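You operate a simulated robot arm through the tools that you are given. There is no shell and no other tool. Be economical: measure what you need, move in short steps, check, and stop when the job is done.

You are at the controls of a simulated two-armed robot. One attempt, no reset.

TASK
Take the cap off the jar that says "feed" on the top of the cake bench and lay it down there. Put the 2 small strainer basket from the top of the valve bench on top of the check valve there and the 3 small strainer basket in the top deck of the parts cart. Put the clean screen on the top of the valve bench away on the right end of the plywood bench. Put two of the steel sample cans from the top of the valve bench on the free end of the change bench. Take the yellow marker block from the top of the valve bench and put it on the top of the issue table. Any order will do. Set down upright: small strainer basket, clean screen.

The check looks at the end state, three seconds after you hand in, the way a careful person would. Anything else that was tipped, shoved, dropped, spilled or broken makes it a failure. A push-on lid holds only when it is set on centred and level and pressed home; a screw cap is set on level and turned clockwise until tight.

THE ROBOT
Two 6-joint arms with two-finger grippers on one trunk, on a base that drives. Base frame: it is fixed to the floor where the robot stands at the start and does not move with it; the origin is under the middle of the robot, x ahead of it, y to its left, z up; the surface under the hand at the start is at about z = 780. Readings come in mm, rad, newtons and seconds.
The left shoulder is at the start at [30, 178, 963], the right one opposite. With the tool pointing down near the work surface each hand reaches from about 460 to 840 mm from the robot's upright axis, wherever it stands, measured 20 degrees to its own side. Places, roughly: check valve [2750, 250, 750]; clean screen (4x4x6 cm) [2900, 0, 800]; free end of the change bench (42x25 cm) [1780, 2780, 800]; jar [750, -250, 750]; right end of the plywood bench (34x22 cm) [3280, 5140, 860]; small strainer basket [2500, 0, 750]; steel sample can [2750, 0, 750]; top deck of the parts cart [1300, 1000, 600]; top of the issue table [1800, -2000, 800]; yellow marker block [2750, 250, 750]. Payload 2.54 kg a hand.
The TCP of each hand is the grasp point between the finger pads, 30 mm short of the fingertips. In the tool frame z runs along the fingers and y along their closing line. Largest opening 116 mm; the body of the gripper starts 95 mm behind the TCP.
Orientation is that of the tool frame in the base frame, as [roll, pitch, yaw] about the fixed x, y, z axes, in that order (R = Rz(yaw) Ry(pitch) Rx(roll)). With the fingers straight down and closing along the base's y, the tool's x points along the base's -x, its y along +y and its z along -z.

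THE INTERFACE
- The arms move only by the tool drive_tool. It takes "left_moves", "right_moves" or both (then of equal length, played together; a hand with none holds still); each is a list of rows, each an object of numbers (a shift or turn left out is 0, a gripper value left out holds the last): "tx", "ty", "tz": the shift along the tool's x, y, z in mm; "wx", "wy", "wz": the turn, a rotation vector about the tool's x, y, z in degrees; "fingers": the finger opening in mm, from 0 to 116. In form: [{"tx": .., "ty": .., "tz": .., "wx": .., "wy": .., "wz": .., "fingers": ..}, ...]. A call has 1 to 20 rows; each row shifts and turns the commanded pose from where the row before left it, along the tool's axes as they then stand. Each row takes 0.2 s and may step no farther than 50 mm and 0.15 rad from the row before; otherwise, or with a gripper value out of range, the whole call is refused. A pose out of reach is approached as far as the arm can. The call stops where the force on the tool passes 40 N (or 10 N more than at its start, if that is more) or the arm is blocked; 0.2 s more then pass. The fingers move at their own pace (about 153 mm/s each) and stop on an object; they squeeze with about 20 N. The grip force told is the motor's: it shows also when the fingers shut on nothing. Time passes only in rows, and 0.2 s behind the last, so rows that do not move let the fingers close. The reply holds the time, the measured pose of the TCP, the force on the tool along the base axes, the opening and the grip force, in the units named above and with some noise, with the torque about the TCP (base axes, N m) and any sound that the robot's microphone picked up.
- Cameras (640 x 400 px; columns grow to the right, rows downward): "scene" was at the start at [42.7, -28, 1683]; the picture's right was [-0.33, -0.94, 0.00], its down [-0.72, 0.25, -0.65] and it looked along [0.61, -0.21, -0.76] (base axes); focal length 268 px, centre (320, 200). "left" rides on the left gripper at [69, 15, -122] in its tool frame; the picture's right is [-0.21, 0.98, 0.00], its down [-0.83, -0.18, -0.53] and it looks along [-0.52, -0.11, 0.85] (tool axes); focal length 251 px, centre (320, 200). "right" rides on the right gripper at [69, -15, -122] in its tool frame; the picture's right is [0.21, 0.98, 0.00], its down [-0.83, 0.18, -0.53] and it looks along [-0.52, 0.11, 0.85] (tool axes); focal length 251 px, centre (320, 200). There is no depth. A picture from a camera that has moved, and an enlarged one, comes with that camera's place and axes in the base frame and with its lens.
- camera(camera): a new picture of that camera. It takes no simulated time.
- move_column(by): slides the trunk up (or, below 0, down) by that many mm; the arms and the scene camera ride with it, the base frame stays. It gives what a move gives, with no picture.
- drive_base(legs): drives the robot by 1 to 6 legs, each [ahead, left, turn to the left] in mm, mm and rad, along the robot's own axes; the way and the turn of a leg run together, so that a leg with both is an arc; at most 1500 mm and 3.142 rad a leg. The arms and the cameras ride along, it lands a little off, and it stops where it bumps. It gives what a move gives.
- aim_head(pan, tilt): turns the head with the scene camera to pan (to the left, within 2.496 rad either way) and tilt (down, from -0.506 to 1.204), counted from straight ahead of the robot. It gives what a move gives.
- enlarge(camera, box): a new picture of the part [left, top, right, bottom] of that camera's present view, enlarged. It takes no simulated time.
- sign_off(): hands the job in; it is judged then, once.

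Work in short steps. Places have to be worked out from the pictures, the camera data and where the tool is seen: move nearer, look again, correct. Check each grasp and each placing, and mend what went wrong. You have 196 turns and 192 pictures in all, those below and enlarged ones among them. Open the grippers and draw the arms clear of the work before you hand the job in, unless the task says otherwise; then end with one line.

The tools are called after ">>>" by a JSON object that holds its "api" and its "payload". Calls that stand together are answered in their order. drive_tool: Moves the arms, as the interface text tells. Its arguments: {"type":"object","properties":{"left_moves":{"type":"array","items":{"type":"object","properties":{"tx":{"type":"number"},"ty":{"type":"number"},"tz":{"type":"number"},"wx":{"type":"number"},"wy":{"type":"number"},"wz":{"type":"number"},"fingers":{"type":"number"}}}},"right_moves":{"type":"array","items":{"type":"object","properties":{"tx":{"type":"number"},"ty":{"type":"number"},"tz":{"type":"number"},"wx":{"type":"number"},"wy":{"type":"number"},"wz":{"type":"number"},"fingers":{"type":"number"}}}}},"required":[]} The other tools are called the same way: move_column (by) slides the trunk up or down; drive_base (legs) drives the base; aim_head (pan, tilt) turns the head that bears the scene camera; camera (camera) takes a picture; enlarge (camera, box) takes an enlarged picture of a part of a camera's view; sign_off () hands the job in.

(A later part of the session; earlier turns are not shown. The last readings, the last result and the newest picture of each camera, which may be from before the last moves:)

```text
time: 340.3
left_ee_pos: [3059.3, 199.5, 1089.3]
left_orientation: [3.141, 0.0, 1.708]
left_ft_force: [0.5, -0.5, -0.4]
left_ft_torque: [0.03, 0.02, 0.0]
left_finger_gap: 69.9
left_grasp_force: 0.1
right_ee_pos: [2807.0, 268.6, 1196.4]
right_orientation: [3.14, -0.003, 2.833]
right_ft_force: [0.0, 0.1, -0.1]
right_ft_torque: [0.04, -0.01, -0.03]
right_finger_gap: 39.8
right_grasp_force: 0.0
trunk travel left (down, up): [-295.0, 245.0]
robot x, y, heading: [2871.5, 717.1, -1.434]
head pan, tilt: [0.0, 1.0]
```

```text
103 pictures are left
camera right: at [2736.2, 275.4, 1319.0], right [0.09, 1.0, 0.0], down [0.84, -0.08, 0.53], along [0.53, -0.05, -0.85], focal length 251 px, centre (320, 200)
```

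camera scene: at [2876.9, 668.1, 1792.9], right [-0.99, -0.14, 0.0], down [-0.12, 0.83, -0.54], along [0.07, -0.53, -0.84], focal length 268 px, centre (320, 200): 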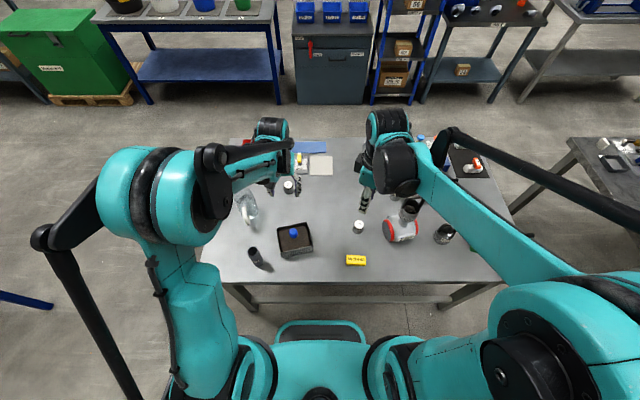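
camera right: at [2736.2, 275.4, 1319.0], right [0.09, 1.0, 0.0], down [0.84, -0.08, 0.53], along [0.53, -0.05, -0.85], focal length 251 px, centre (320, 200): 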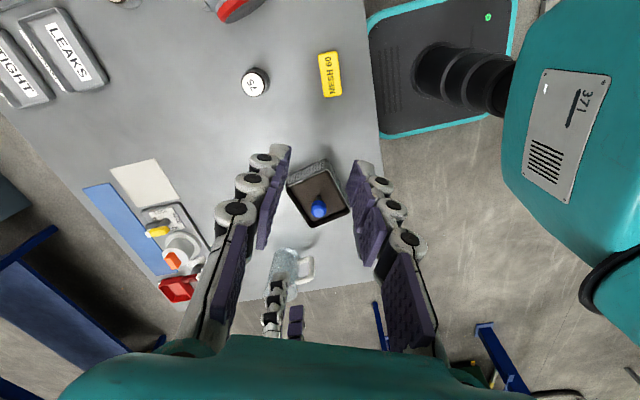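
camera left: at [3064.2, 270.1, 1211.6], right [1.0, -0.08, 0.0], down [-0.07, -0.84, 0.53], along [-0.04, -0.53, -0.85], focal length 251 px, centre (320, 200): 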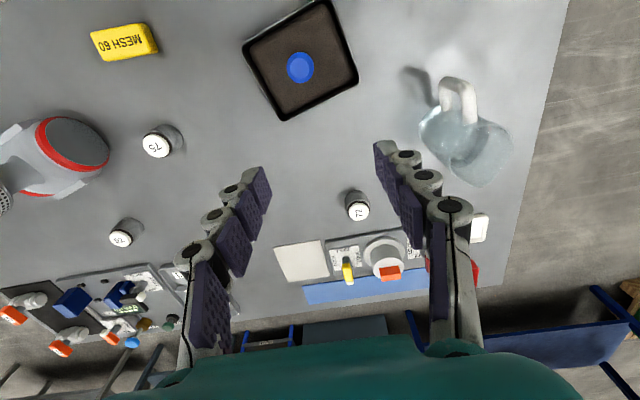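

Cans: 72 at ≈(3115,3), 75 at ≈(2790,154). Move both hands above them and look again.

>>> {"api": "drive_tool", "payload": {"left_moves": [{"tx": -40, "ty": 5.7}, {"tx": -40, "ty": 5.7}, {"tx": -40, "ty": 5.7}, {"tx": -40, "ty": 5.7}, {"tx": -41, "ty": 5.7}, {"tz": 40}, {"tz": 40}, {"tz": 40}], "right_moves": [{"tx": -5, "ty": -38, "fingers": 70}, {"tx": -7, "ty": -38}, {"tx": -7, "ty": -38}, {"tz": 45}, {"tz": 45}, {"tz": 45}, {"tz": 45}, {"tz": 40}]}}

>>> {"api": "camera", "payload": {"camera": "left"}}

>>> {"api": "camera", "payload": {"camera": "right"}}

```text
time: 342.1
left_ee_pos: [3113.1, 2.2, 968.7]
left_orientation: [3.139, -0.004, 1.707]
left_ft_force: [-0.7, -0.1, -1.2]
left_ft_torque: [0.03, 0.0, -0.01]
left_finger_gap: 69.8
left_grasp_force: 0.1
right_ee_pos: [2788.7, 153.4, 976.4]
right_orientation: [3.14, -0.006, 2.835]
right_ft_force: [0.5, -0.3, -1.2]
right_ft_torque: [0.06, 0.0, 0.0]
right_finger_gap: 69.8
right_grasp_force: 0.0
trunk travel left (down, up): [-295.0, 245.0]
robot x, y, heading: [2869.3, 709.0, -1.429]
head pan, tilt: [0.0, 1.0]
```

```text
102 pictures are left
camera left: at [3118.8, 73.4, 1090.1], right [1.0, -0.08, 0.0], down [-0.07, -0.84, 0.53], along [-0.04, -0.53, -0.85], focal length 251 px, centre (320, 200)
```

left: 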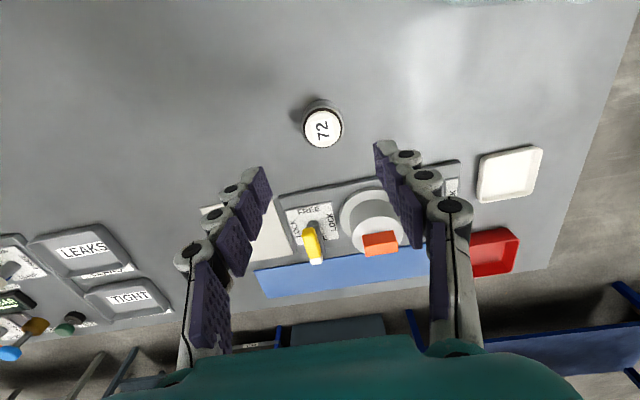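

```text
101 pictures are left
camera right: at [2718.9, 160.2, 1097.7], right [0.09, 1.0, 0.0], down [0.84, -0.08, 0.53], along [0.53, -0.05, -0.85], focal length 251 px, centre (320, 200)
```

right: 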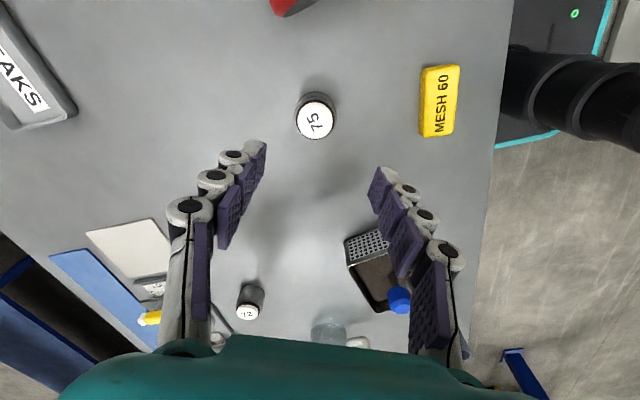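

Aligned within 5 mm. Descend both and grip.

>>> {"api": "drive_tool", "payload": {"left_moves": [{"tx": -3, "ty": 2}, {"tz": 40}, {"tz": 40}, {"tz": 40}, {"tz": 33}, {"fingers": 0}, {"fingers": 0}, {"fingers": 0}], "right_moves": [{"tx": 5, "ty": -5}, {"tz": 42}, {"tz": 42}, {"tz": 42}, {"tz": 34}, {"fingers": 0}, {"fingers": 0}, {"fingers": 0}]}}

>>> {"api": "camera", "payload": {"camera": "left"}}

>>> {"api": "camera", "payload": {"camera": "right"}}

```text
time: 343.9
left_ee_pos: [3117.6, 11.6, 826.2]
left_orientation: [3.14, -0.003, 1.708]
left_ft_force: [-0.1, -0.1, -0.3]
left_ft_torque: [0.01, 0.01, -0.01]
left_finger_gap: 0.2
left_grasp_force: 20.3
left hand out of reach, approached as far as the arm can: row 5
right_ee_pos: [2781.8, 152.7, 816.4]
right_orientation: [3.141, -0.002, 2.833]
right_ft_force: [0.9, -0.2, -0.2]
right_ft_torque: [0.01, 0.05, 0.0]
right_finger_gap: 46.8
right_grasp_force: 19.9
trunk travel left (down, up): [-295.0, 245.0]
robot x, y, heading: [2872.2, 711.7, -1.43]
head pan, tilt: [0.0, 1.0]
```

```text
100 pictures are left
camera left: at [3122.0, 83.6, 947.4], right [1.0, -0.08, 0.0], down [-0.07, -0.84, 0.53], along [-0.04, -0.53, -0.85], focal length 251 px, centre (320, 200)
```

left: 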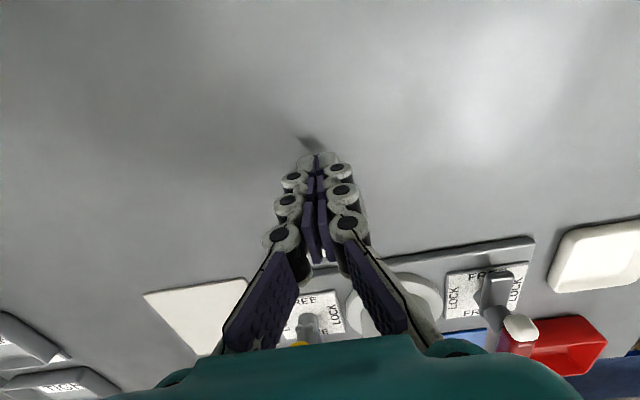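

```text
99 pictures are left
camera right: at [2712.4, 159.1, 938.8], right [0.09, 1.0, 0.0], down [0.84, -0.08, 0.53], along [0.53, -0.05, -0.85], focal length 251 px, centre (320, 200)
```

right: 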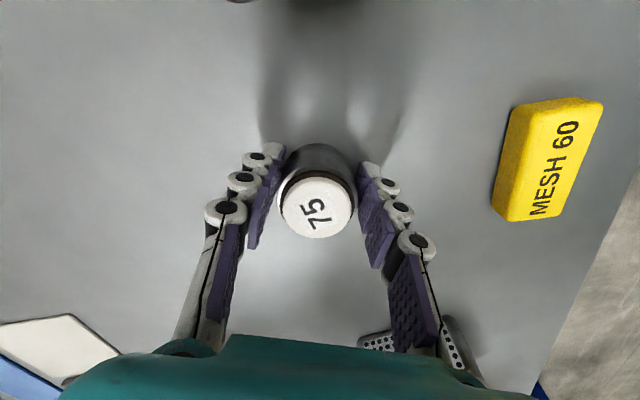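

Left missed (out of reach, closed on nothing). Check where can 72 is.

>>> {"api": "enlarge", "payload": {"camera": "scene", "box": [220, 120, 420, 280]}}

>>> {"api": "enlarge", "payload": {"camera": "left", "box": [260, 130, 400, 340]}}

```text
2.50 times, centred on (320, 200) of scene
camera zoom: at [2876.7, 668.8, 1792.9], right [-0.99, -0.14, 0.0], down [-0.12, 0.83, -0.54], along [0.07, -0.53, -0.84], focal length 671 px, centre (320, 200)
```

zoom: 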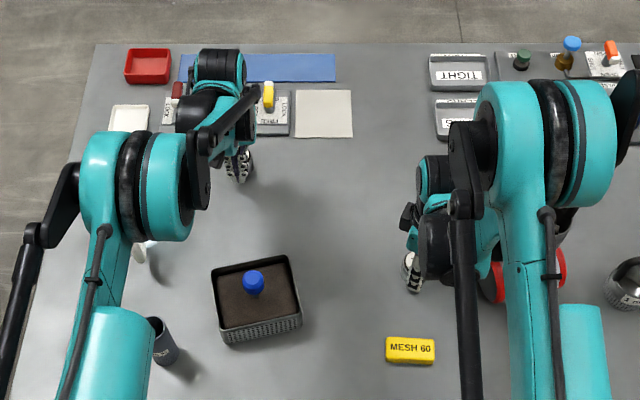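

```text
1.90 times, centred on (330, 235) of left
camera zoom: at [3122.0, 83.6, 947.4], right [1.0, -0.08, 0.0], down [-0.07, -0.84, 0.53], along [-0.04, -0.53, -0.85], focal length 479 px, centre (301, 133)
```

zoom: 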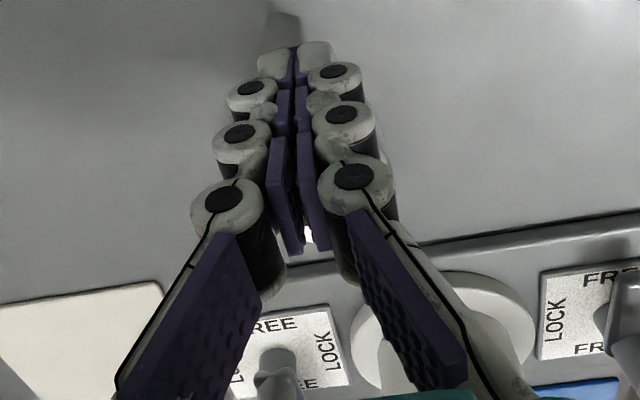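

Lift the left hand and look for can 72; keep the right gripping 75.

>>> {"api": "drive_tool", "payload": {"left_moves": [{"tz": -20}, {"tz": -40}, {"tz": -40}, {"tz": -40}, {"fingers": 60}]}}

>>> {"api": "camera", "payload": {"camera": "left"}}

```text
time: 345.1
left_ee_pos: [3116.3, 10.7, 964.5]
left_orientation: [3.14, -0.002, 1.708]
left_ft_force: [-0.4, 0.2, 0.2]
left_ft_torque: [0.0, 0.02, 0.03]
left_finger_gap: 60.0
left_grasp_force: 0.0
right_ee_pos: [2781.8, 151.8, 816.0]
right_orientation: [3.14, -0.003, 2.836]
right_ft_force: [-0.4, -0.1, 0.5]
right_ft_torque: [0.05, -0.02, 0.0]
right_finger_gap: 47.1
right_grasp_force: 20.4
trunk travel left (down, up): [-295.0, 245.0]
robot x, y, heading: [2869.2, 713.0, -1.431]
head pan, tilt: [0.0, 1.0]
```

```text
96 pictures are left
camera left: at [3120.7, 81.6, 1086.3], right [1.0, -0.08, 0.0], down [-0.07, -0.84, 0.53], along [-0.04, -0.53, -0.85], focal length 251 px, centre (320, 200)
```

left: 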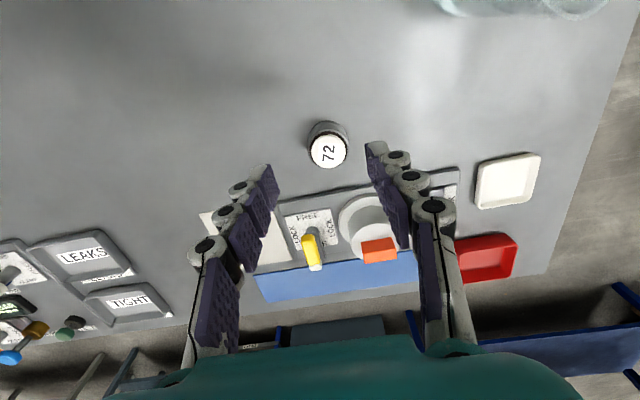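

Can 72 is upright at ≈(3123,−15), nudged. Reach is limited by shoulder height: lift can 75 200 mm, lower trunk 110, then retry.

>>> {"api": "drive_tool", "payload": {"right_moves": [{"tz": -10}, {"tz": -45}, {"tz": -45}, {"tz": -45}, {"tz": -45}], "left_moves": [{"tx": -27, "ty": 3, "tz": -30}, {"tz": -40}, {"tz": -20}, {"fingers": 75}, {}]}}

>>> {"api": "move_column", "payload": {"by": -110}}

>>> {"api": "camera", "payload": {"camera": "left"}}

```text
time: 346.3
left_ee_pos: [3122.0, -13.7, 1057.6]
left_orientation: [3.141, -0.002, 1.707]
left_ft_force: [-0.1, 0.8, -0.5]
left_ft_torque: [0.0, -0.02, 0.01]
left_finger_gap: 75.3
left_grasp_force: 0.1
right_ee_pos: [2782.7, 153.0, 1008.2]
right_orientation: [3.141, -0.002, 2.834]
right_ft_force: [-0.5, 0.7, -0.6]
right_ft_torque: [0.0, 0.01, 0.04]
right_finger_gap: 46.8
right_grasp_force: 20.0
trunk travel left (down, up): [-295.0, 245.0]
robot x, y, heading: [2874.2, 715.5, -1.429]
head pan, tilt: [0.0, 1.0]
```

```text
time: 347.7
left_ee_pos: [3121.3, -14.6, 945.3]
left_orientation: [3.139, -0.001, 1.708]
left_ft_force: [-0.5, -0.2, 0.4]
left_ft_torque: [0.02, 0.03, 0.03]
left_finger_gap: 75.1
left_grasp_force: 0.1
right_ee_pos: [2782.1, 152.2, 897.6]
right_orientation: [3.141, -0.001, 2.835]
right_ft_force: [0.4, -0.5, -0.8]
right_ft_torque: [0.01, -0.01, -0.03]
right_finger_gap: 47.0
right_grasp_force: 20.0
trunk travel left (down, up): [-185.0, 355.0]
robot x, y, heading: [2871.5, 712.4, -1.434]
head pan, tilt: [0.0, 1.0]
```

```text
95 pictures are left
camera left: at [3127.0, 56.1, 1067.8], right [1.0, -0.08, 0.0], down [-0.07, -0.84, 0.53], along [-0.04, -0.53, -0.85], focal length 251 px, centre (320, 200)
```

left: 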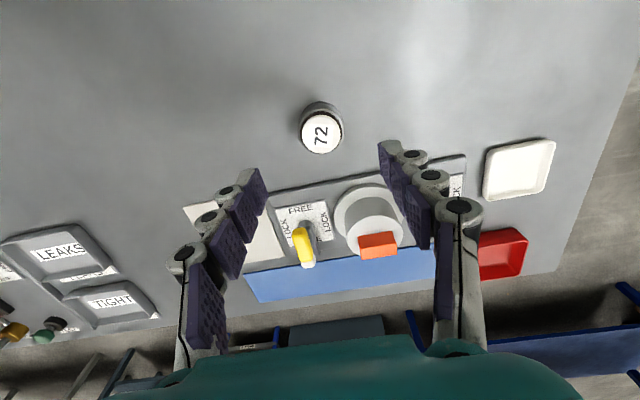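

Aligned. Descend 130 and grip.

>>> {"api": "drive_tool", "payload": {"left_moves": [{"tx": -4, "ty": 1}, {"tz": 35}, {"tz": 35}, {"tz": 30}, {"tz": 30}]}}

>>> {"api": "camera", "payload": {"camera": "left"}}

```text
time: 348.9
left_ee_pos: [3123.8, -18.8, 814.3]
left_orientation: [3.141, -0.002, 1.707]
left_ft_force: [-0.1, 0.5, -0.1]
left_ft_torque: [0.0, 0.03, 0.03]
left_finger_gap: 75.0
left_grasp_force: 0.0
right_ee_pos: [2781.8, 150.8, 896.5]
right_orientation: [3.139, -0.004, 2.835]
right_ft_force: [-0.5, -0.2, -1.1]
right_ft_torque: [0.04, 0.01, 0.02]
right_finger_gap: 46.9
right_grasp_force: 19.4
trunk travel left (down, up): [-185.0, 355.0]
robot x, y, heading: [2874.1, 712.5, -1.433]
head pan, tilt: [0.0, 1.0]
```

```text
94 pictures are left
camera left: at [3129.1, 51.7, 937.7], right [1.0, -0.08, 0.0], down [-0.07, -0.84, 0.53], along [-0.04, -0.53, -0.85], focal length 251 px, centre (320, 200)
```

left: 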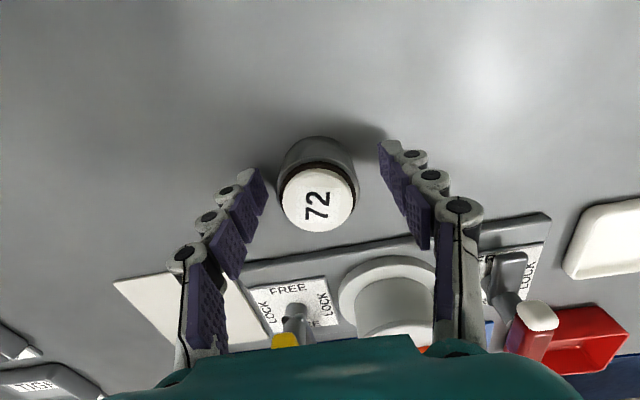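

Can is between the pads. Close, lift, and lift both clear.

>>> {"api": "drive_tool", "payload": {"left_moves": [{"fingers": 0}, {"fingers": 0}, {"fingers": 0}, {"tz": -15}, {"tz": -40}, {"tz": -45}, {"tz": -45}, {"tz": -45}, {"tz": -45}], "right_moves": [{}, {}, {}, {}, {"tz": -40}, {"tz": -40}, {"tz": -40}, {"tz": -40}, {"tz": -20}]}}

>>> {"api": "camera", "payload": {"camera": "left"}}

```text
time: 350.9
left_ee_pos: [3122.8, -19.2, 1051.0]
left_orientation: [3.139, -0.001, 1.708]
left_ft_force: [-0.2, 0.3, -0.6]
left_ft_torque: [-0.03, 0.01, 0.03]
left_finger_gap: 46.9
left_grasp_force: 20.2
right_ee_pos: [2783.4, 152.5, 1078.6]
right_orientation: [-3.14, -0.002, 2.834]
right_ft_force: [0.1, 0.6, -2.9]
right_ft_torque: [-0.02, 0.04, 0.01]
right_finger_gap: 46.8
right_grasp_force: 19.8
trunk travel left (down, up): [-185.0, 355.0]
robot x, y, heading: [2875.2, 710.8, -1.429]
head pan, tilt: [0.0, 1.0]
```

```text
93 pictures are left
camera left: at [3128.7, 51.9, 1173.5], right [1.0, -0.08, 0.0], down [-0.07, -0.84, 0.53], along [-0.04, -0.53, -0.85], focal length 251 px, centre (320, 200)
```

left: 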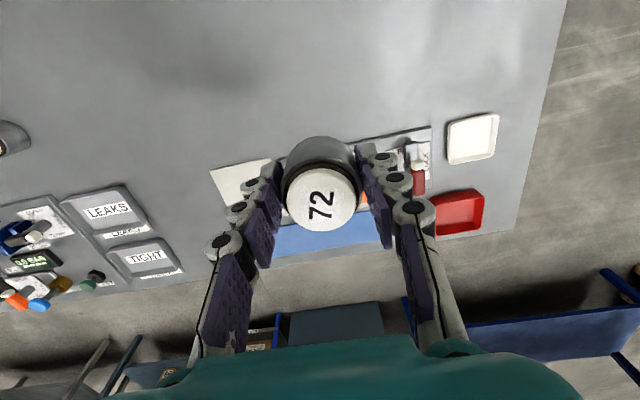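

Both cans held. Pull back, raise, and drive out to the aisle; turn to face north; strafe to the change bench.

>>> {"api": "drive_tool", "payload": {"left_moves": [{"tx": 40}, {"tx": 40}, {"tx": 40}, {"tx": 40}]}}

>>> {"api": "move_column", "payload": {"by": 110}}

>>> {"api": "drive_base", "payload": {"legs": [[-60, 0, 0], [0, 840, 0], [-1200, 0, 0], [0, 0, 3.14], [0, 1480, 0], [0, 250, 0]]}}

>>> {"api": "aim_head", "payload": {"pan": 0.0, "tilt": 0.8}}

>>> {"api": "camera", "payload": {"camera": "scene"}}

```text
time: 351.9
left_ee_pos: [3101.5, 139.9, 1051.8]
left_orientation: [3.141, -0.001, 1.706]
left_ft_force: [0.5, 0.8, -1.5]
left_ft_torque: [-0.02, 0.0, -0.02]
left_finger_gap: 46.9
left_grasp_force: 19.3
right_ee_pos: [2783.3, 151.9, 1076.3]
right_orientation: [3.139, -0.002, 2.834]
right_ft_force: [0.3, 0.6, -2.0]
right_ft_torque: [-0.01, 0.03, -0.03]
right_finger_gap: 46.9
right_grasp_force: 20.1
trunk travel left (down, up): [-185.0, 355.0]
robot x, y, heading: [2869.2, 706.1, -1.426]
head pan, tilt: [0.0, 1.0]
```

```text
time: 353.4
left_ee_pos: [3100.0, 139.4, 1161.5]
left_orientation: [3.138, -0.003, 1.708]
left_ft_force: [-1.0, 0.4, -0.9]
left_ft_torque: [0.0, 0.0, 0.02]
left_finger_gap: 47.0
left_grasp_force: 20.2
right_ee_pos: [2782.5, 151.6, 1186.4]
right_orientation: [3.141, -0.002, 2.835]
right_ft_force: [0.8, -0.7, -2.1]
right_ft_torque: [0.02, -0.02, 0.01]
right_finger_gap: 47.0
right_grasp_force: 19.7
trunk travel left (down, up): [-295.0, 245.0]
robot x, y, heading: [2873.0, 711.9, -1.433]
head pan, tilt: [0.0, 1.0]
```

```text
time: 379.7
left_ee_pos: [1581.6, 2391.8, 1161.8]
left_orientation: [3.141, -0.001, -1.427]
left_ft_force: [-0.9, 0.9, -1.8]
left_ft_torque: [0.0, -0.04, -0.01]
left_finger_gap: 46.9
left_grasp_force: 19.4
right_ee_pos: [1900.9, 2381.8, 1185.5]
right_orientation: [-3.141, -0.004, -0.302]
right_ft_force: [0.6, 0.6, -1.3]
right_ft_torque: [0.0, -0.06, 0.0]
right_finger_gap: 46.7
right_grasp_force: 19.8
trunk travel left (down, up): [-295.0, 245.0]
robot x, y, heading: [1812.0, 1822.6, 1.72]
head pan, tilt: [0.0, 1.0]
```

```text
time: 380.4
left_ee_pos: [1581.4, 2391.4, 1160.4]
left_orientation: [3.139, -0.002, -1.428]
left_ft_force: [0.2, -0.9, -1.8]
left_ft_torque: [0.0, -0.01, 0.01]
left_finger_gap: 46.6
left_grasp_force: 20.3
right_ee_pos: [1900.9, 2382.9, 1186.2]
right_orientation: [-3.139, -0.001, -0.301]
right_ft_force: [-0.5, -0.1, -2.0]
right_ft_torque: [0.03, 0.0, 0.03]
right_finger_gap: 46.8
right_grasp_force: 20.2
trunk travel left (down, up): [-295.0, 245.0]
robot x, y, heading: [1816.8, 1820.5, 1.718]
head pan, tilt: [0.0, 0.799]
```

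```text
92 pictures are left
camera scene: at [1806.9, 1869.6, 1808.0], right [0.99, 0.14, 0.0], down [0.1, -0.71, -0.7], along [-0.1, 0.69, -0.72], focal length 268 px, centre (320, 200)
```

scene: 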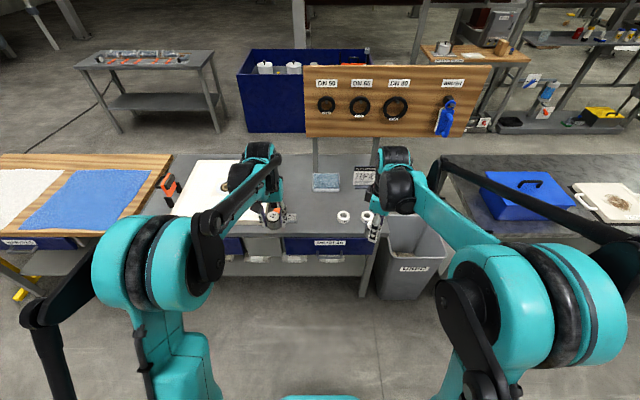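

Move 220 mm nearer and view the bench end with hand cameras.

>>> {"api": "drive_base", "payload": {"legs": [[230, 0, 0]]}}

>>> {"api": "camera", "payload": {"camera": "left"}}

>>> {"api": "camera", "payload": {"camera": "right"}}

>>> {"api": "camera", "payload": {"camera": "scene"}}

```text
time: 382.2
left_ee_pos: [1549.1, 2621.7, 1160.3]
left_orientation: [3.14, -0.002, -1.428]
left_ft_force: [-0.6, -0.4, -1.8]
left_ft_torque: [-0.05, 0.01, -0.02]
left_finger_gap: 46.7
left_grasp_force: 20.1
right_ee_pos: [1866.9, 2613.6, 1186.9]
right_orientation: [3.14, -0.001, -0.302]
right_ft_force: [0.4, -0.1, -1.4]
right_ft_torque: [0.0, -0.08, 0.03]
right_finger_gap: 46.9
right_grasp_force: 20.7
trunk travel left (down, up): [-295.0, 245.0]
robot x, y, heading: [1779.6, 2049.5, 1.72]
head pan, tilt: [0.0, 0.799]
```

```text
91 pictures are left
camera left: at [1542.7, 2552.7, 1282.8], right [-1.0, 0.07, 0.0], down [0.06, 0.84, 0.53], along [0.04, 0.53, -0.85], focal length 251 px, centre (320, 200)
```

left: 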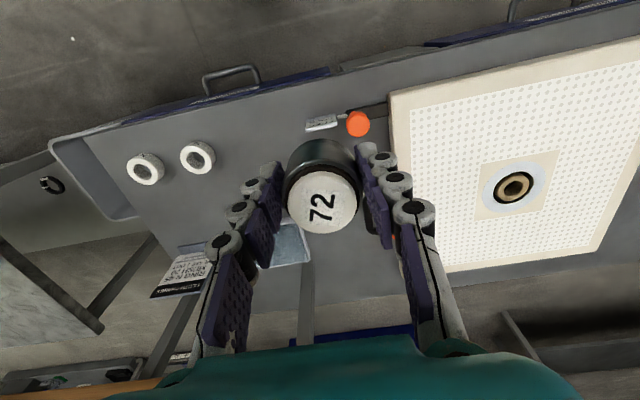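

```text
90 pictures are left
camera right: at [1937.0, 2607.6, 1308.7], right [-0.08, -1.0, 0.0], down [-0.84, 0.07, 0.53], along [-0.53, 0.04, -0.85], focal length 251 px, centre (320, 200)
```

right: 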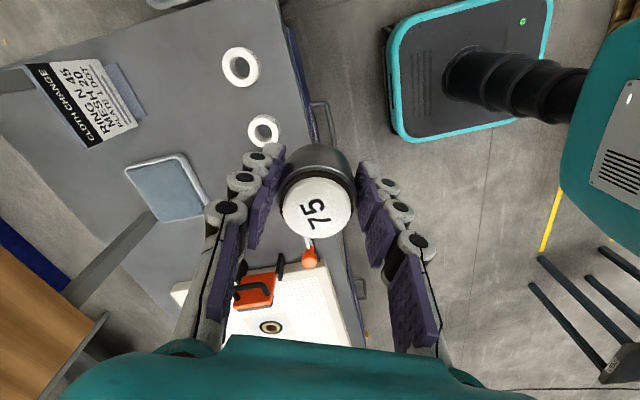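

```text
89 pictures are left
camera scene: at [1772.9, 2100.3, 1808.0], right [0.99, 0.15, 0.0], down [0.1, -0.71, -0.7], along [-0.1, 0.69, -0.72], focal length 268 px, centre (320, 200)
```

scene: 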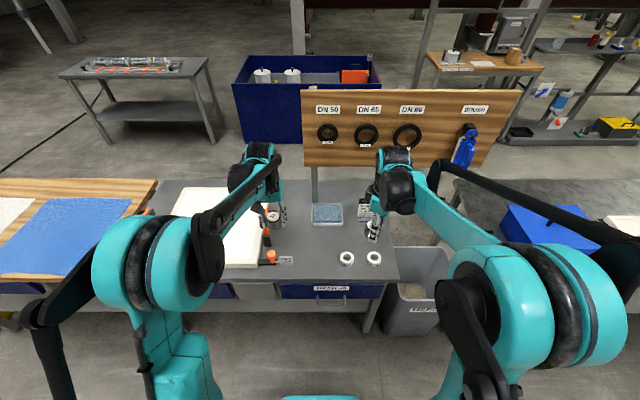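

Free area: between the pan and rings, R≈−100…+60; can also place behind the rings. Advance 130, lower trunk 110, bring can 72 to R≈+10 (F≈590).

>>> {"api": "drive_base", "payload": {"legs": [[130, 0, 0]]}}

>>> {"api": "move_column", "payload": {"by": -110}}

>>> {"api": "drive_tool", "payload": {"left_moves": [{"ty": -38}, {"ty": -38}, {"ty": -38}, {"ty": -38}]}}

>>> {"api": "camera", "payload": {"camera": "left"}}

>>> {"api": "camera", "payload": {"camera": "scene"}}

```text
time: 383.4
left_ee_pos: [1528.1, 2748.4, 1160.9]
left_orientation: [3.141, -0.003, -1.425]
left_ft_force: [0.9, 0.5, -1.9]
left_ft_torque: [-0.02, 0.0, -0.03]
left_finger_gap: 46.9
left_grasp_force: 19.7
right_ee_pos: [1848.5, 2739.7, 1187.0]
right_orientation: [3.14, -0.003, -0.3]
right_ft_force: [-0.5, 0.4, -1.9]
right_ft_torque: [-0.04, -0.03, -0.04]
right_finger_gap: 47.1
right_grasp_force: 19.9
trunk travel left (down, up): [-295.0, 245.0]
robot x, y, heading: [1762.8, 2180.0, 1.719]
head pan, tilt: [0.0, 0.799]
```

```text
time: 384.9
left_ee_pos: [1529.1, 2746.9, 1050.9]
left_orientation: [3.139, -0.001, -1.426]
left_ft_force: [-0.8, 0.0, -0.5]
left_ft_torque: [-0.04, -0.01, -0.03]
left_finger_gap: 46.9
left_grasp_force: 20.2
right_ee_pos: [1847.4, 2738.9, 1076.3]
right_orientation: [-3.141, -0.004, -0.3]
right_ft_force: [-0.3, 0.6, -1.1]
right_ft_torque: [-0.03, -0.02, -0.02]
right_finger_gap: 46.8
right_grasp_force: 19.9
trunk travel left (down, up): [-185.0, 355.0]
robot x, y, heading: [1761.8, 2175.5, 1.719]
head pan, tilt: [0.0, 0.799]
```

```text
time: 385.9
left_ee_pos: [1680.0, 2770.4, 1051.5]
left_orientation: [3.14, 0.0, -1.426]
left_ft_force: [0.8, 0.1, -0.5]
left_ft_torque: [-0.03, 0.01, -0.01]
left_finger_gap: 46.7
left_grasp_force: 19.9
right_ee_pos: [1847.1, 2739.5, 1075.9]
right_orientation: [3.139, -0.001, -0.301]
right_ft_force: [-0.4, 0.1, -1.8]
right_ft_torque: [-0.04, 0.02, 0.02]
right_finger_gap: 46.7
right_grasp_force: 20.0
trunk travel left (down, up): [-185.0, 355.0]
robot x, y, heading: [1762.4, 2178.1, 1.717]
head pan, tilt: [0.0, 0.799]
```

```text
88 pictures are left
camera left: at [1674.3, 2701.2, 1172.9], right [-1.0, 0.07, 0.0], down [0.06, 0.84, 0.53], along [0.04, 0.53, -0.85], focal length 251 px, centre (320, 200)
```

left: 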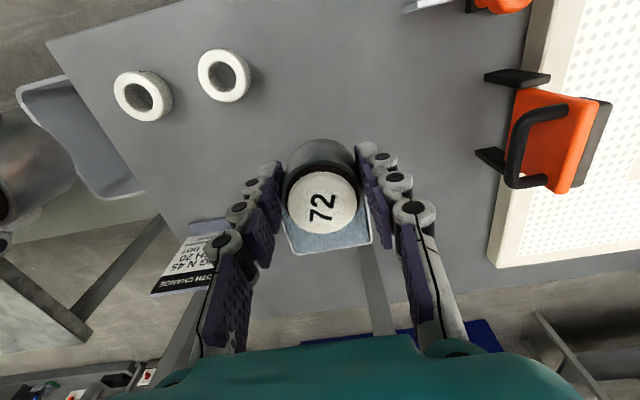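

```text
87 pictures are left
camera scene: at [1755.4, 2226.9, 1698.0], right [0.99, 0.15, 0.0], down [0.1, -0.71, -0.7], along [-0.1, 0.69, -0.72], focal length 268 px, centre (320, 200)
```

scene: 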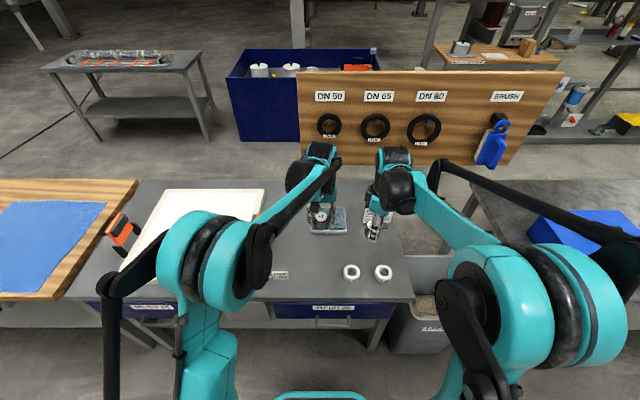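

Landing point clear. Lower can 72 to ~z 850, then creep.

>>> {"api": "drive_tool", "payload": {"left_moves": [{"tz": 45}, {"tz": 45}, {"tz": 45}, {"tz": 40}, {"tz": 18}, {"tz": 3}, {"tz": 3}, {"tz": 3}, {"tz": 3}]}}

```text
time: 387.9
left_ee_pos: [1678.9, 2770.0, 845.8]
left_orientation: [3.14, 0.0, -1.425]
left_ft_force: [-0.3, 0.4, -1.4]
left_ft_torque: [-0.01, 0.0, -0.03]
left_finger_gap: 46.9
left_grasp_force: 19.7
right_ee_pos: [1848.6, 2738.6, 1076.4]
right_orientation: [3.14, -0.002, -0.299]
right_ft_force: [0.2, -0.1, -1.7]
right_ft_torque: [-0.03, -0.01, 0.02]
right_finger_gap: 46.7
right_grasp_force: 19.5
trunk travel left (down, up): [-185.0, 355.0]
robot x, y, heading: [1760.7, 2176.5, 1.716]
head pan, tilt: [0.0, 0.799]
```

>>> {"api": "drive_tool", "payload": {"left_moves": [{"tz": 2}, {"tz": 2}, {"tz": 2}, {"tz": 2}, {"tz": 1.5}, {"tz": 1.5}]}}

```text
time: 389.3
left_ee_pos: [1680.0, 2767.8, 836.3]
left_orientation: [3.141, -0.002, -1.426]
left_ft_force: [-0.1, 3.1, 12.6]
left_ft_torque: [0.2, 0.02, 0.09]
left_finger_gap: 46.8
left_grasp_force: 19.8
right_ee_pos: [1848.7, 2738.9, 1077.2]
right_orientation: [-3.141, -0.002, -0.301]
right_ft_force: [-0.3, -0.7, -1.4]
right_ft_torque: [0.0, -0.01, -0.03]
right_finger_gap: 47.0
right_grasp_force: 20.1
trunk travel left (down, up): [-185.0, 355.0]
robot x, y, heading: [1765.2, 2176.3, 1.715]
head pan, tilt: [0.0, 0.799]
```

Contact. Release can 72, rise and move the left hand back to the left.

>>> {"api": "drive_tool", "payload": {"left_moves": [{"tz": -0.8}, {"fingers": 60}, {"fingers": 80}, {"tz": -20}, {"tz": -40}, {"tz": -45}, {"tz": -45}, {"tz": -45}, {"tz": -20}, {"ty": 45}, {"ty": 45}, {"ty": 45}]}}

>>> {"api": "camera", "payload": {"camera": "left"}}

>>> {"api": "camera", "payload": {"camera": "right"}}

```text
time: 391.9
left_ee_pos: [1544.2, 2748.6, 1051.4]
left_orientation: [3.141, -0.002, -1.427]
left_ft_force: [0.7, 0.6, 0.0]
left_ft_torque: [0.02, -0.02, -0.01]
left_finger_gap: 80.2
left_grasp_force: 0.1
right_ee_pos: [1846.3, 2738.7, 1076.9]
right_orientation: [3.141, -0.003, -0.301]
right_ft_force: [-1.1, -0.4, -1.6]
right_ft_torque: [-0.02, -0.02, 0.02]
right_finger_gap: 46.8
right_grasp_force: 20.3
trunk travel left (down, up): [-185.0, 355.0]
robot x, y, heading: [1764.2, 2179.9, 1.72]
head pan, tilt: [0.0, 0.799]
```

```text
86 pictures are left
camera left: at [1538.3, 2679.9, 1173.1], right [-1.0, 0.07, 0.0], down [0.06, 0.84, 0.53], along [0.04, 0.53, -0.85], focal length 251 px, centre (320, 200)
```

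left: 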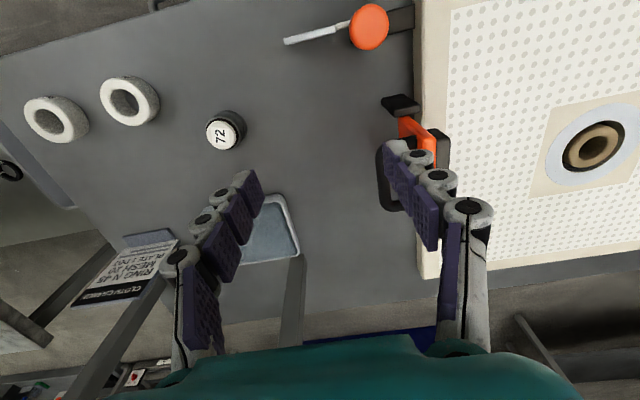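

```text
85 pictures are left
camera right: at [1916.5, 2733.9, 1199.2], right [-0.08, -1.0, 0.0], down [-0.84, 0.07, 0.53], along [-0.53, 0.04, -0.85], focal length 251 px, centre (320, 200)
```

right: 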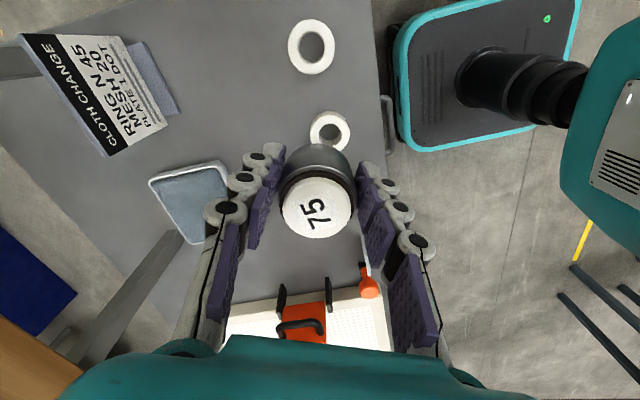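

Can 72 is standing. Move can 75 100 mm forward (behind the rings) and lower.

>>> {"api": "drive_tool", "payload": {"right_moves": [{"tx": -14.5, "ty": -30}, {"tx": -14.5, "ty": -30}, {"tx": -14.5, "ty": -30}, {"tz": 45}, {"tz": 45}, {"tz": 45}, {"tz": 45}, {"tz": 45}, {"tz": 3}]}}

>>> {"api": "camera", "payload": {"camera": "right"}}

```text
time: 393.9
left_ee_pos: [1543.8, 2748.7, 1051.4]
left_orientation: [3.139, 0.001, -1.425]
left_ft_force: [0.1, -0.1, -0.1]
left_ft_torque: [0.0, 0.01, 0.0]
left_finger_gap: 80.0
left_grasp_force: 0.0
right_ee_pos: [1832.6, 2836.9, 849.0]
right_orientation: [3.14, -0.002, -0.3]
right_ft_force: [0.4, -0.3, -2.1]
right_ft_torque: [-0.03, 0.0, -0.02]
right_finger_gap: 47.0
right_grasp_force: 19.8
trunk travel left (down, up): [-185.0, 355.0]
robot x, y, heading: [1761.8, 2179.2, 1.714]
head pan, tilt: [0.0, 0.799]
```

```text
84 pictures are left
camera right: at [1902.9, 2831.9, 970.8], right [-0.08, -1.0, 0.0], down [-0.84, 0.07, 0.53], along [-0.53, 0.04, -0.85], focal length 251 px, centre (320, 200)
```

right: 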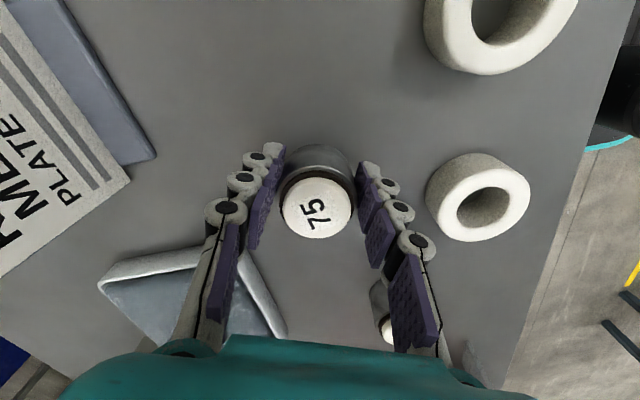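

Clear. Creep to contact and release with a small opening.

>>> {"api": "drive_tool", "payload": {"right_moves": [{"tz": 3}, {"tz": 3}, {"tz": 2}, {"tz": 1.5}, {"tz": 1.5}]}}

```text
time: 395.1
left_ee_pos: [1545.1, 2750.1, 1051.3]
left_orientation: [3.14, -0.002, -1.426]
left_ft_force: [-0.3, 0.1, -0.2]
left_ft_torque: [0.01, 0.04, 0.02]
left_finger_gap: 79.9
left_grasp_force: 0.0
right_ee_pos: [1832.8, 2836.6, 837.8]
right_orientation: [-3.14, -0.001, -0.301]
right_ft_force: [0.3, -0.4, -1.9]
right_ft_torque: [0.01, 0.02, -0.01]
right_finger_gap: 47.0
right_grasp_force: 19.8
trunk travel left (down, up): [-185.0, 355.0]
robot x, y, heading: [1760.1, 2176.0, 1.717]
head pan, tilt: [0.0, 0.799]
```

>>> {"api": "drive_tool", "payload": {"right_moves": [{"tz": 1.3}, {"tz": 1.3}, {"tz": 1}]}}

```text
time: 395.9
left_ee_pos: [1544.8, 2748.0, 1051.0]
left_orientation: [3.14, -0.002, -1.426]
left_ft_force: [-0.4, -0.2, 0.0]
left_ft_torque: [0.01, 0.0, 0.01]
left_finger_gap: 79.9
left_grasp_force: 0.0
right_ee_pos: [1834.0, 2837.9, 834.2]
right_orientation: [-3.141, -0.002, -0.301]
right_ft_force: [1.2, 2.8, 12.1]
right_ft_torque: [0.12, 0.07, 0.06]
right_finger_gap: 46.9
right_grasp_force: 19.7
trunk travel left (down, up): [-185.0, 355.0]
robot x, y, heading: [1761.6, 2177.6, 1.717]
head pan, tilt: [0.0, 0.799]
```

Contact. Release, rise straight up, draw back, raise the trunk.

>>> {"api": "drive_tool", "payload": {"right_moves": [{"tz": -0.8}, {"fingers": 56}, {"fingers": 62}, {"tz": -20}, {"tz": -40}, {"tz": -45}, {"tz": -45}, {"tz": -45}, {"tz": -45}, {"tx": 14.5, "ty": 30}, {"tx": 14.5, "ty": 30}, {"tx": 14.5, "ty": 30}, {"tx": 14.5, "ty": 30}]}}

>>> {"api": "camera", "payload": {"camera": "scene"}}

>>> {"api": "enlarge", "payload": {"camera": "right", "box": [200, 20, 440, 200]}}

```text
time: 398.7
left_ee_pos: [1545.1, 2748.2, 1052.4]
left_orientation: [3.14, -0.002, -1.426]
left_ft_force: [-0.6, -0.2, -0.4]
left_ft_torque: [0.0, -0.01, -0.02]
left_finger_gap: 80.2
left_grasp_force: 0.1
right_ee_pos: [1852.7, 2704.8, 1075.9]
right_orientation: [3.141, -0.003, -0.301]
right_ft_force: [-1.0, -0.4, -0.6]
right_ft_torque: [0.03, 0.0, -0.02]
right_finger_gap: 62.3
right_grasp_force: 0.0
trunk travel left (down, up): [-185.0, 355.0]
robot x, y, heading: [1759.0, 2172.9, 1.718]
head pan, tilt: [0.0, 0.799]
```

```text
83 pictures are left
camera scene: at [1754.4, 2224.8, 1698.1], right [0.99, 0.15, 0.0], down [0.1, -0.71, -0.7], along [-0.1, 0.69, -0.72], focal length 268 px, centre (320, 200)
```

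scene: 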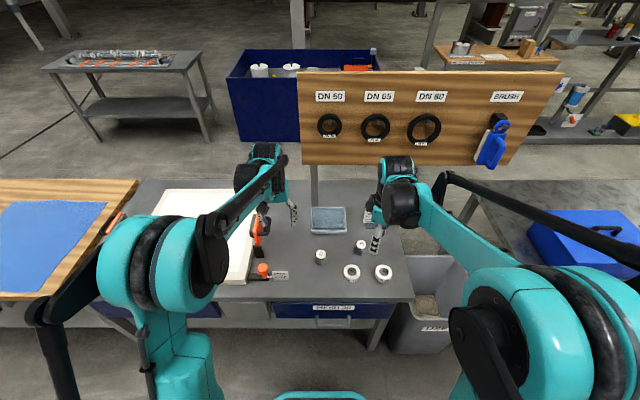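

```text
2.22 times, centred on (320, 110) of right
camera zoom: at [1923.3, 2699.6, 1198.2], right [-0.08, -1.0, 0.0], down [-0.84, 0.07, 0.53], along [-0.53, 0.04, -0.85], focal length 559 px, centre (320, 400)
```

zoom: 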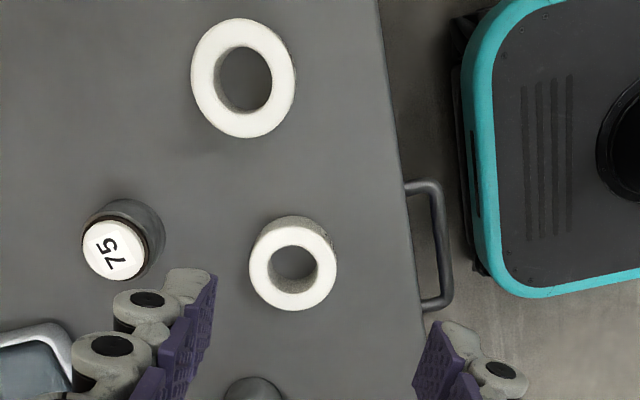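

Both cans stand well. Now the yellow block: raise trunk, back out, and return to the valve bench (standing a bit farther from its edge).

>>> {"api": "move_column", "payload": {"by": 110}}

>>> {"api": "drive_base", "payload": {"legs": [[-340, 0, 0], [0, 0, 3.135], [0, 1480, 0], [0, 280, 0], [1140, 0, 0]]}}

```text
time: 400.1
left_ee_pos: [1545.9, 2750.0, 1161.6]
left_orientation: [3.139, -0.002, -1.427]
left_ft_force: [0.1, 0.0, 0.0]
left_ft_torque: [-0.03, 0.0, 0.02]
left_finger_gap: 80.0
left_grasp_force: 0.0
right_ee_pos: [1852.4, 2706.9, 1184.6]
right_orientation: [3.141, -0.004, -0.299]
right_ft_force: [0.3, -0.4, 0.2]
right_ft_torque: [-0.01, -0.05, -0.02]
right_finger_gap: 62.0
right_grasp_force: 0.1
trunk travel left (down, up): [-295.0, 245.0]
robot x, y, heading: [1763.5, 2179.5, 1.72]
head pan, tilt: [0.0, 0.799]
```

```text
time: 423.5
left_ee_pos: [3896.7, 331.5, 1161.0]
left_orientation: [3.139, -0.003, 1.685]
left_ft_force: [-0.1, 0.6, 0.0]
left_ft_torque: [0.03, 0.0, -0.05]
left_finger_gap: 80.2
left_grasp_force: 0.0
right_ee_pos: [3590.7, 383.8, 1185.9]
right_orientation: [-3.141, -0.003, 2.812]
right_ft_force: [0.4, -0.6, -0.1]
right_ft_torque: [0.03, -0.05, -0.02]
right_finger_gap: 62.0
right_grasp_force: 0.1
trunk travel left (down, up): [-295.0, 245.0]
robot x, y, heading: [3691.7, 909.8, -1.455]
head pan, tilt: [0.0, 0.799]
```

>>> {"api": "drive_base", "payload": {"legs": [[0, 0, 0.026], [0, -800, 0]]}}

>>> {"api": "camera", "payload": {"camera": "right"}}

>>> {"api": "aim_head", "payload": {"pan": -0.2, "tilt": 1.0}}

>>> {"api": "camera", "payload": {"camera": "scene"}}

```text
time: 428.1
left_ee_pos: [3118.0, 223.5, 1161.8]
left_orientation: [3.139, -0.001, 1.708]
left_ft_force: [0.2, -0.2, 0.5]
left_ft_torque: [-0.02, -0.01, -0.01]
left_finger_gap: 79.7
left_grasp_force: 0.1
right_ee_pos: [2810.8, 269.4, 1186.1]
right_orientation: [-3.14, -0.001, 2.834]
right_ft_force: [-0.5, 0.7, 0.6]
right_ft_torque: [0.0, -0.04, 0.0]
right_finger_gap: 61.9
right_grasp_force: 0.0
trunk travel left (down, up): [-295.0, 245.0]
robot x, y, heading: [2907.7, 790.7, -1.431]
head pan, tilt: [0.0, 0.799]
```

```text
81 pictures are left
camera right: at [2741.0, 275.5, 1307.6], right [0.09, 1.0, 0.0], down [0.84, -0.08, 0.53], along [0.53, -0.05, -0.85], focal length 251 px, centre (320, 200)
```

right: 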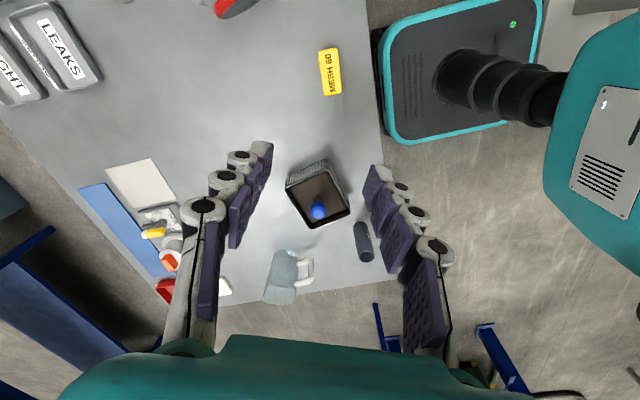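

```text
time: 428.9
left_ee_pos: [3120.0, 222.2, 1161.5]
left_orientation: [3.141, -0.001, 1.709]
left_ft_force: [0.2, 0.2, -0.6]
left_ft_torque: [0.0, 0.0, 0.02]
left_finger_gap: 79.9
left_grasp_force: 0.0
right_ee_pos: [2811.4, 268.4, 1185.1]
right_orientation: [-3.141, -0.003, 2.834]
right_ft_force: [-0.4, -0.7, -0.2]
right_ft_torque: [0.02, 0.08, 0.02]
right_finger_gap: 61.9
right_grasp_force: 0.0
trunk travel left (down, up): [-295.0, 245.0]
robot x, y, heading: [2906.1, 797.5, -1.428]
head pan, tilt: [-0.201, 1.0]
```

```text
80 pictures are left
camera scene: at [2896.6, 753.2, 1793.0], right [-1.0, 0.06, 0.0], down [0.05, 0.84, -0.54], along [-0.03, -0.54, -0.84], focal length 268 px, centre (320, 200)
```

scene: 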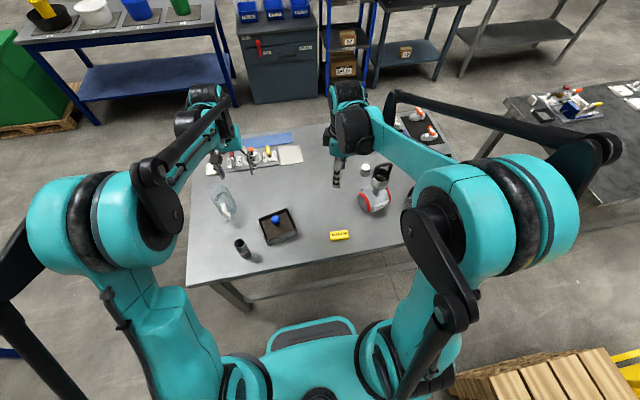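

Yellow block ≈(2788,288), long axis ~20° off the tool's x. Move over, rotate −20° and descend to z≈905.

>>> {"api": "drive_tool", "payload": {"right_moves": [{"tx": 27.8, "ty": 11.6, "fingers": 70}, {"wz": -7}, {"wz": -7}, {"wz": -6}, {"tz": 45}, {"tz": 45}, {"tz": 45}, {"tz": 45}, {"tz": 45}, {"tz": 45}]}}

>>> {"api": "camera", "payload": {"camera": "right"}}

```text
time: 431.1
left_ee_pos: [3119.3, 222.0, 1160.3]
left_orientation: [3.14, -0.004, 1.71]
left_ft_force: [0.8, 0.4, -0.3]
left_ft_torque: [0.03, 0.03, 0.0]
left_finger_gap: 80.0
left_grasp_force: 0.1
right_ee_pos: [2787.4, 288.3, 913.6]
right_orientation: [3.139, -0.003, -3.097]
right_ft_force: [0.4, 0.1, -0.5]
right_ft_torque: [0.03, 0.01, 0.02]
right_finger_gap: 69.7
right_grasp_force: 0.0
trunk travel left (down, up): [-295.0, 245.0]
robot x, y, heading: [2907.2, 798.9, -1.43]
head pan, tilt: [-0.201, 1.0]
```

```text
79 pictures are left
camera right: at [2719.9, 269.8, 1036.0], right [-0.26, 0.97, 0.0], down [0.82, 0.21, 0.53], along [0.51, 0.14, -0.85], focal length 251 px, centre (320, 200)
```

right: 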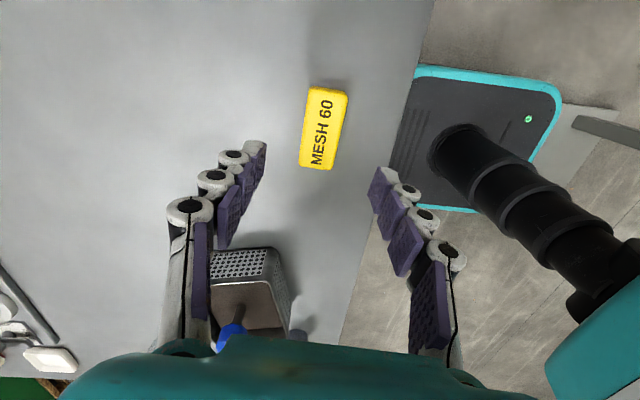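

Aligned. Descend to z≈813 and grip.

>>> {"api": "drive_tool", "payload": {"right_moves": [{"tx": 3, "ty": 4}, {"tz": 40}, {"tz": 35}, {"tz": 20}, {"tz": 5}, {"fingers": 0}, {"fingers": 0}, {"fingers": 0}]}}

>>> {"api": "camera", "payload": {"camera": "right"}}

```text
time: 432.9
left_ee_pos: [3119.5, 223.2, 1161.4]
left_orientation: [3.14, -0.001, 1.709]
left_ft_force: [0.2, 0.5, 0.0]
left_ft_torque: [-0.01, 0.01, 0.0]
left_finger_gap: 80.0
left_grasp_force: 0.1
right_ee_pos: [2788.2, 252.2, 838.8]
right_orientation: [3.137, -0.003, -3.099]
right_ft_force: [-1.0, 1.4, 0.6]
right_ft_torque: [0.01, 0.0, 0.0]
right_finger_gap: 0.0
right_grasp_force: 20.5
right hand out of reach, approached as far as the arm can: row 2, 3, 4
trunk travel left (down, up): [-295.0, 245.0]
robot x, y, heading: [2904.0, 797.6, -1.426]
head pan, tilt: [-0.201, 1.0]
```

```text
78 pictures are left
camera right: at [2721.3, 234.9, 961.1], right [-0.26, 0.97, 0.01], down [0.82, 0.21, 0.53], along [0.51, 0.14, -0.85], focal length 251 px, centre (320, 200)
```

right: 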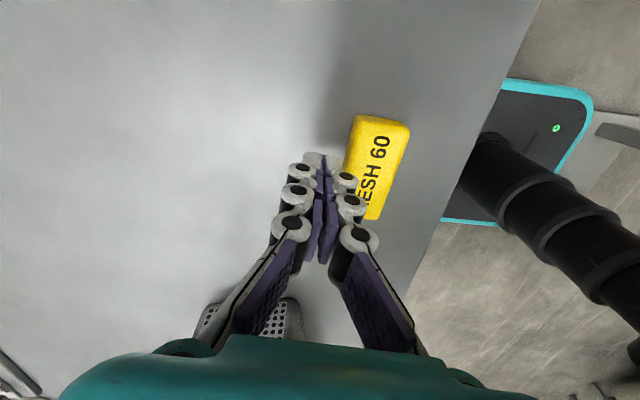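

Too close at this trunk height. Raise the hand 100, lower the trunk 120, and back the base 40 mm.

>>> {"api": "drive_tool", "payload": {"right_moves": [{"tz": -40}, {"tz": -45}, {"tz": -45, "fingers": 70}, {"tz": -40}]}}

>>> {"api": "move_column", "payload": {"by": -120}}

>>> {"api": "drive_base", "payload": {"legs": [[-35, 0, 0]]}}

>>> {"api": "camera", "payload": {"camera": "right"}}

```text
time: 433.9
left_ee_pos: [3119.2, 225.3, 1161.9]
left_orientation: [3.14, -0.002, 1.708]
left_ft_force: [-0.3, 0.4, 0.6]
left_ft_torque: [-0.01, -0.04, 0.0]
left_finger_gap: 80.1
left_grasp_force: 0.1
right_ee_pos: [2790.1, 253.9, 1010.5]
right_orientation: [3.141, -0.001, -3.1]
right_ft_force: [-0.5, 0.2, 0.9]
right_ft_torque: [-0.02, 0.04, -0.01]
right_finger_gap: 69.8
right_grasp_force: 0.1
trunk travel left (down, up): [-295.0, 245.0]
robot x, y, heading: [2907.4, 794.1, -1.437]
head pan, tilt: [-0.201, 1.0]
```

```text
time: 435.4
left_ee_pos: [3119.0, 222.8, 1042.1]
left_orientation: [3.139, -0.001, 1.709]
left_ft_force: [-0.2, -0.8, 1.1]
left_ft_torque: [0.02, 0.02, -0.02]
left_finger_gap: 80.0
left_grasp_force: 0.1
right_ee_pos: [2790.6, 253.0, 888.7]
right_orientation: [3.14, -0.002, -3.098]
right_ft_force: [-0.7, 0.0, -0.4]
right_ft_torque: [0.01, 0.02, -0.01]
right_finger_gap: 69.9
right_grasp_force: 0.0
trunk travel left (down, up): [-175.0, 365.0]
robot x, y, heading: [2903.8, 797.0, -1.43]
head pan, tilt: [-0.201, 1.0]
```

```text
time: 436.2
left_ee_pos: [3114.2, 259.4, 1041.7]
left_orientation: [3.14, 0.0, 1.709]
left_ft_force: [-0.1, 1.2, 0.4]
left_ft_torque: [-0.07, -0.02, 0.0]
left_finger_gap: 80.0
left_grasp_force: 0.0
right_ee_pos: [2784.6, 289.2, 889.7]
right_orientation: [3.141, -0.002, -3.099]
right_ft_force: [0.4, 0.3, 0.9]
right_ft_torque: [-0.09, -0.02, 0.0]
right_finger_gap: 70.2
right_grasp_force: 0.0
trunk travel left (down, up): [-175.0, 365.0]
robot x, y, heading: [2902.1, 827.9, -1.429]
head pan, tilt: [-0.201, 1.0]
```

```text
77 pictures are left
camera right: at [2717.1, 271.8, 1012.1], right [-0.25, 0.97, 0.0], down [0.82, 0.22, 0.53], along [0.51, 0.14, -0.85], focal length 251 px, centre (320, 200)
```

right: 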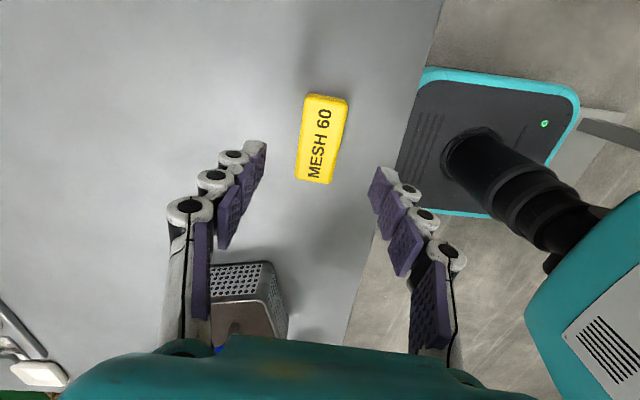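

Exactly aligned now. Descend 76 mm.

>>> {"api": "drive_tool", "payload": {"right_moves": [{"tz": 35}, {"tz": 25}, {"tz": 16}, {"fingers": 0}, {"fingers": 0}, {"fingers": 0}]}}

>>> {"api": "camera", "payload": {"camera": "right"}}

```text
time: 437.6
left_ee_pos: [3113.0, 257.1, 1039.8]
left_orientation: [3.139, -0.002, 1.708]
left_ft_force: [-0.1, 0.2, 0.4]
left_ft_torque: [-0.02, -0.01, -0.02]
left_finger_gap: 80.3
left_grasp_force: 0.0
right_ee_pos: [2784.4, 287.1, 812.8]
right_orientation: [3.14, -0.003, -3.1]
right_ft_force: [0.4, 0.4, -0.1]
right_ft_torque: [0.03, 0.0, 0.0]
right_finger_gap: 34.9
right_grasp_force: 19.3
trunk travel left (down, up): [-175.0, 365.0]
robot x, y, heading: [2900.1, 829.2, -1.432]
head pan, tilt: [-0.201, 1.0]
```

```text
76 pictures are left
camera right: at [2717.4, 270.2, 935.5], right [-0.25, 0.97, 0.0], down [0.82, 0.21, 0.53], along [0.51, 0.14, -0.85], focal length 251 px, centre (320, 200)
```

right: 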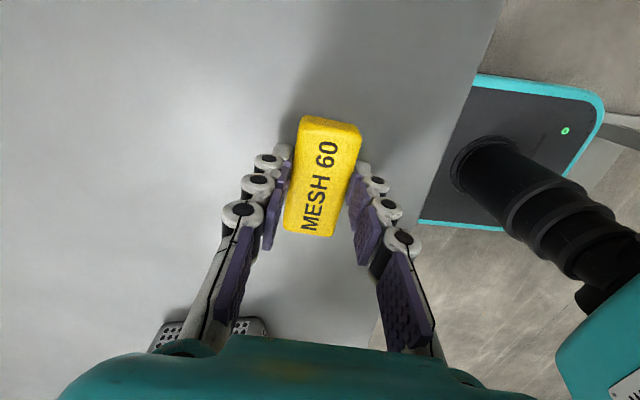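

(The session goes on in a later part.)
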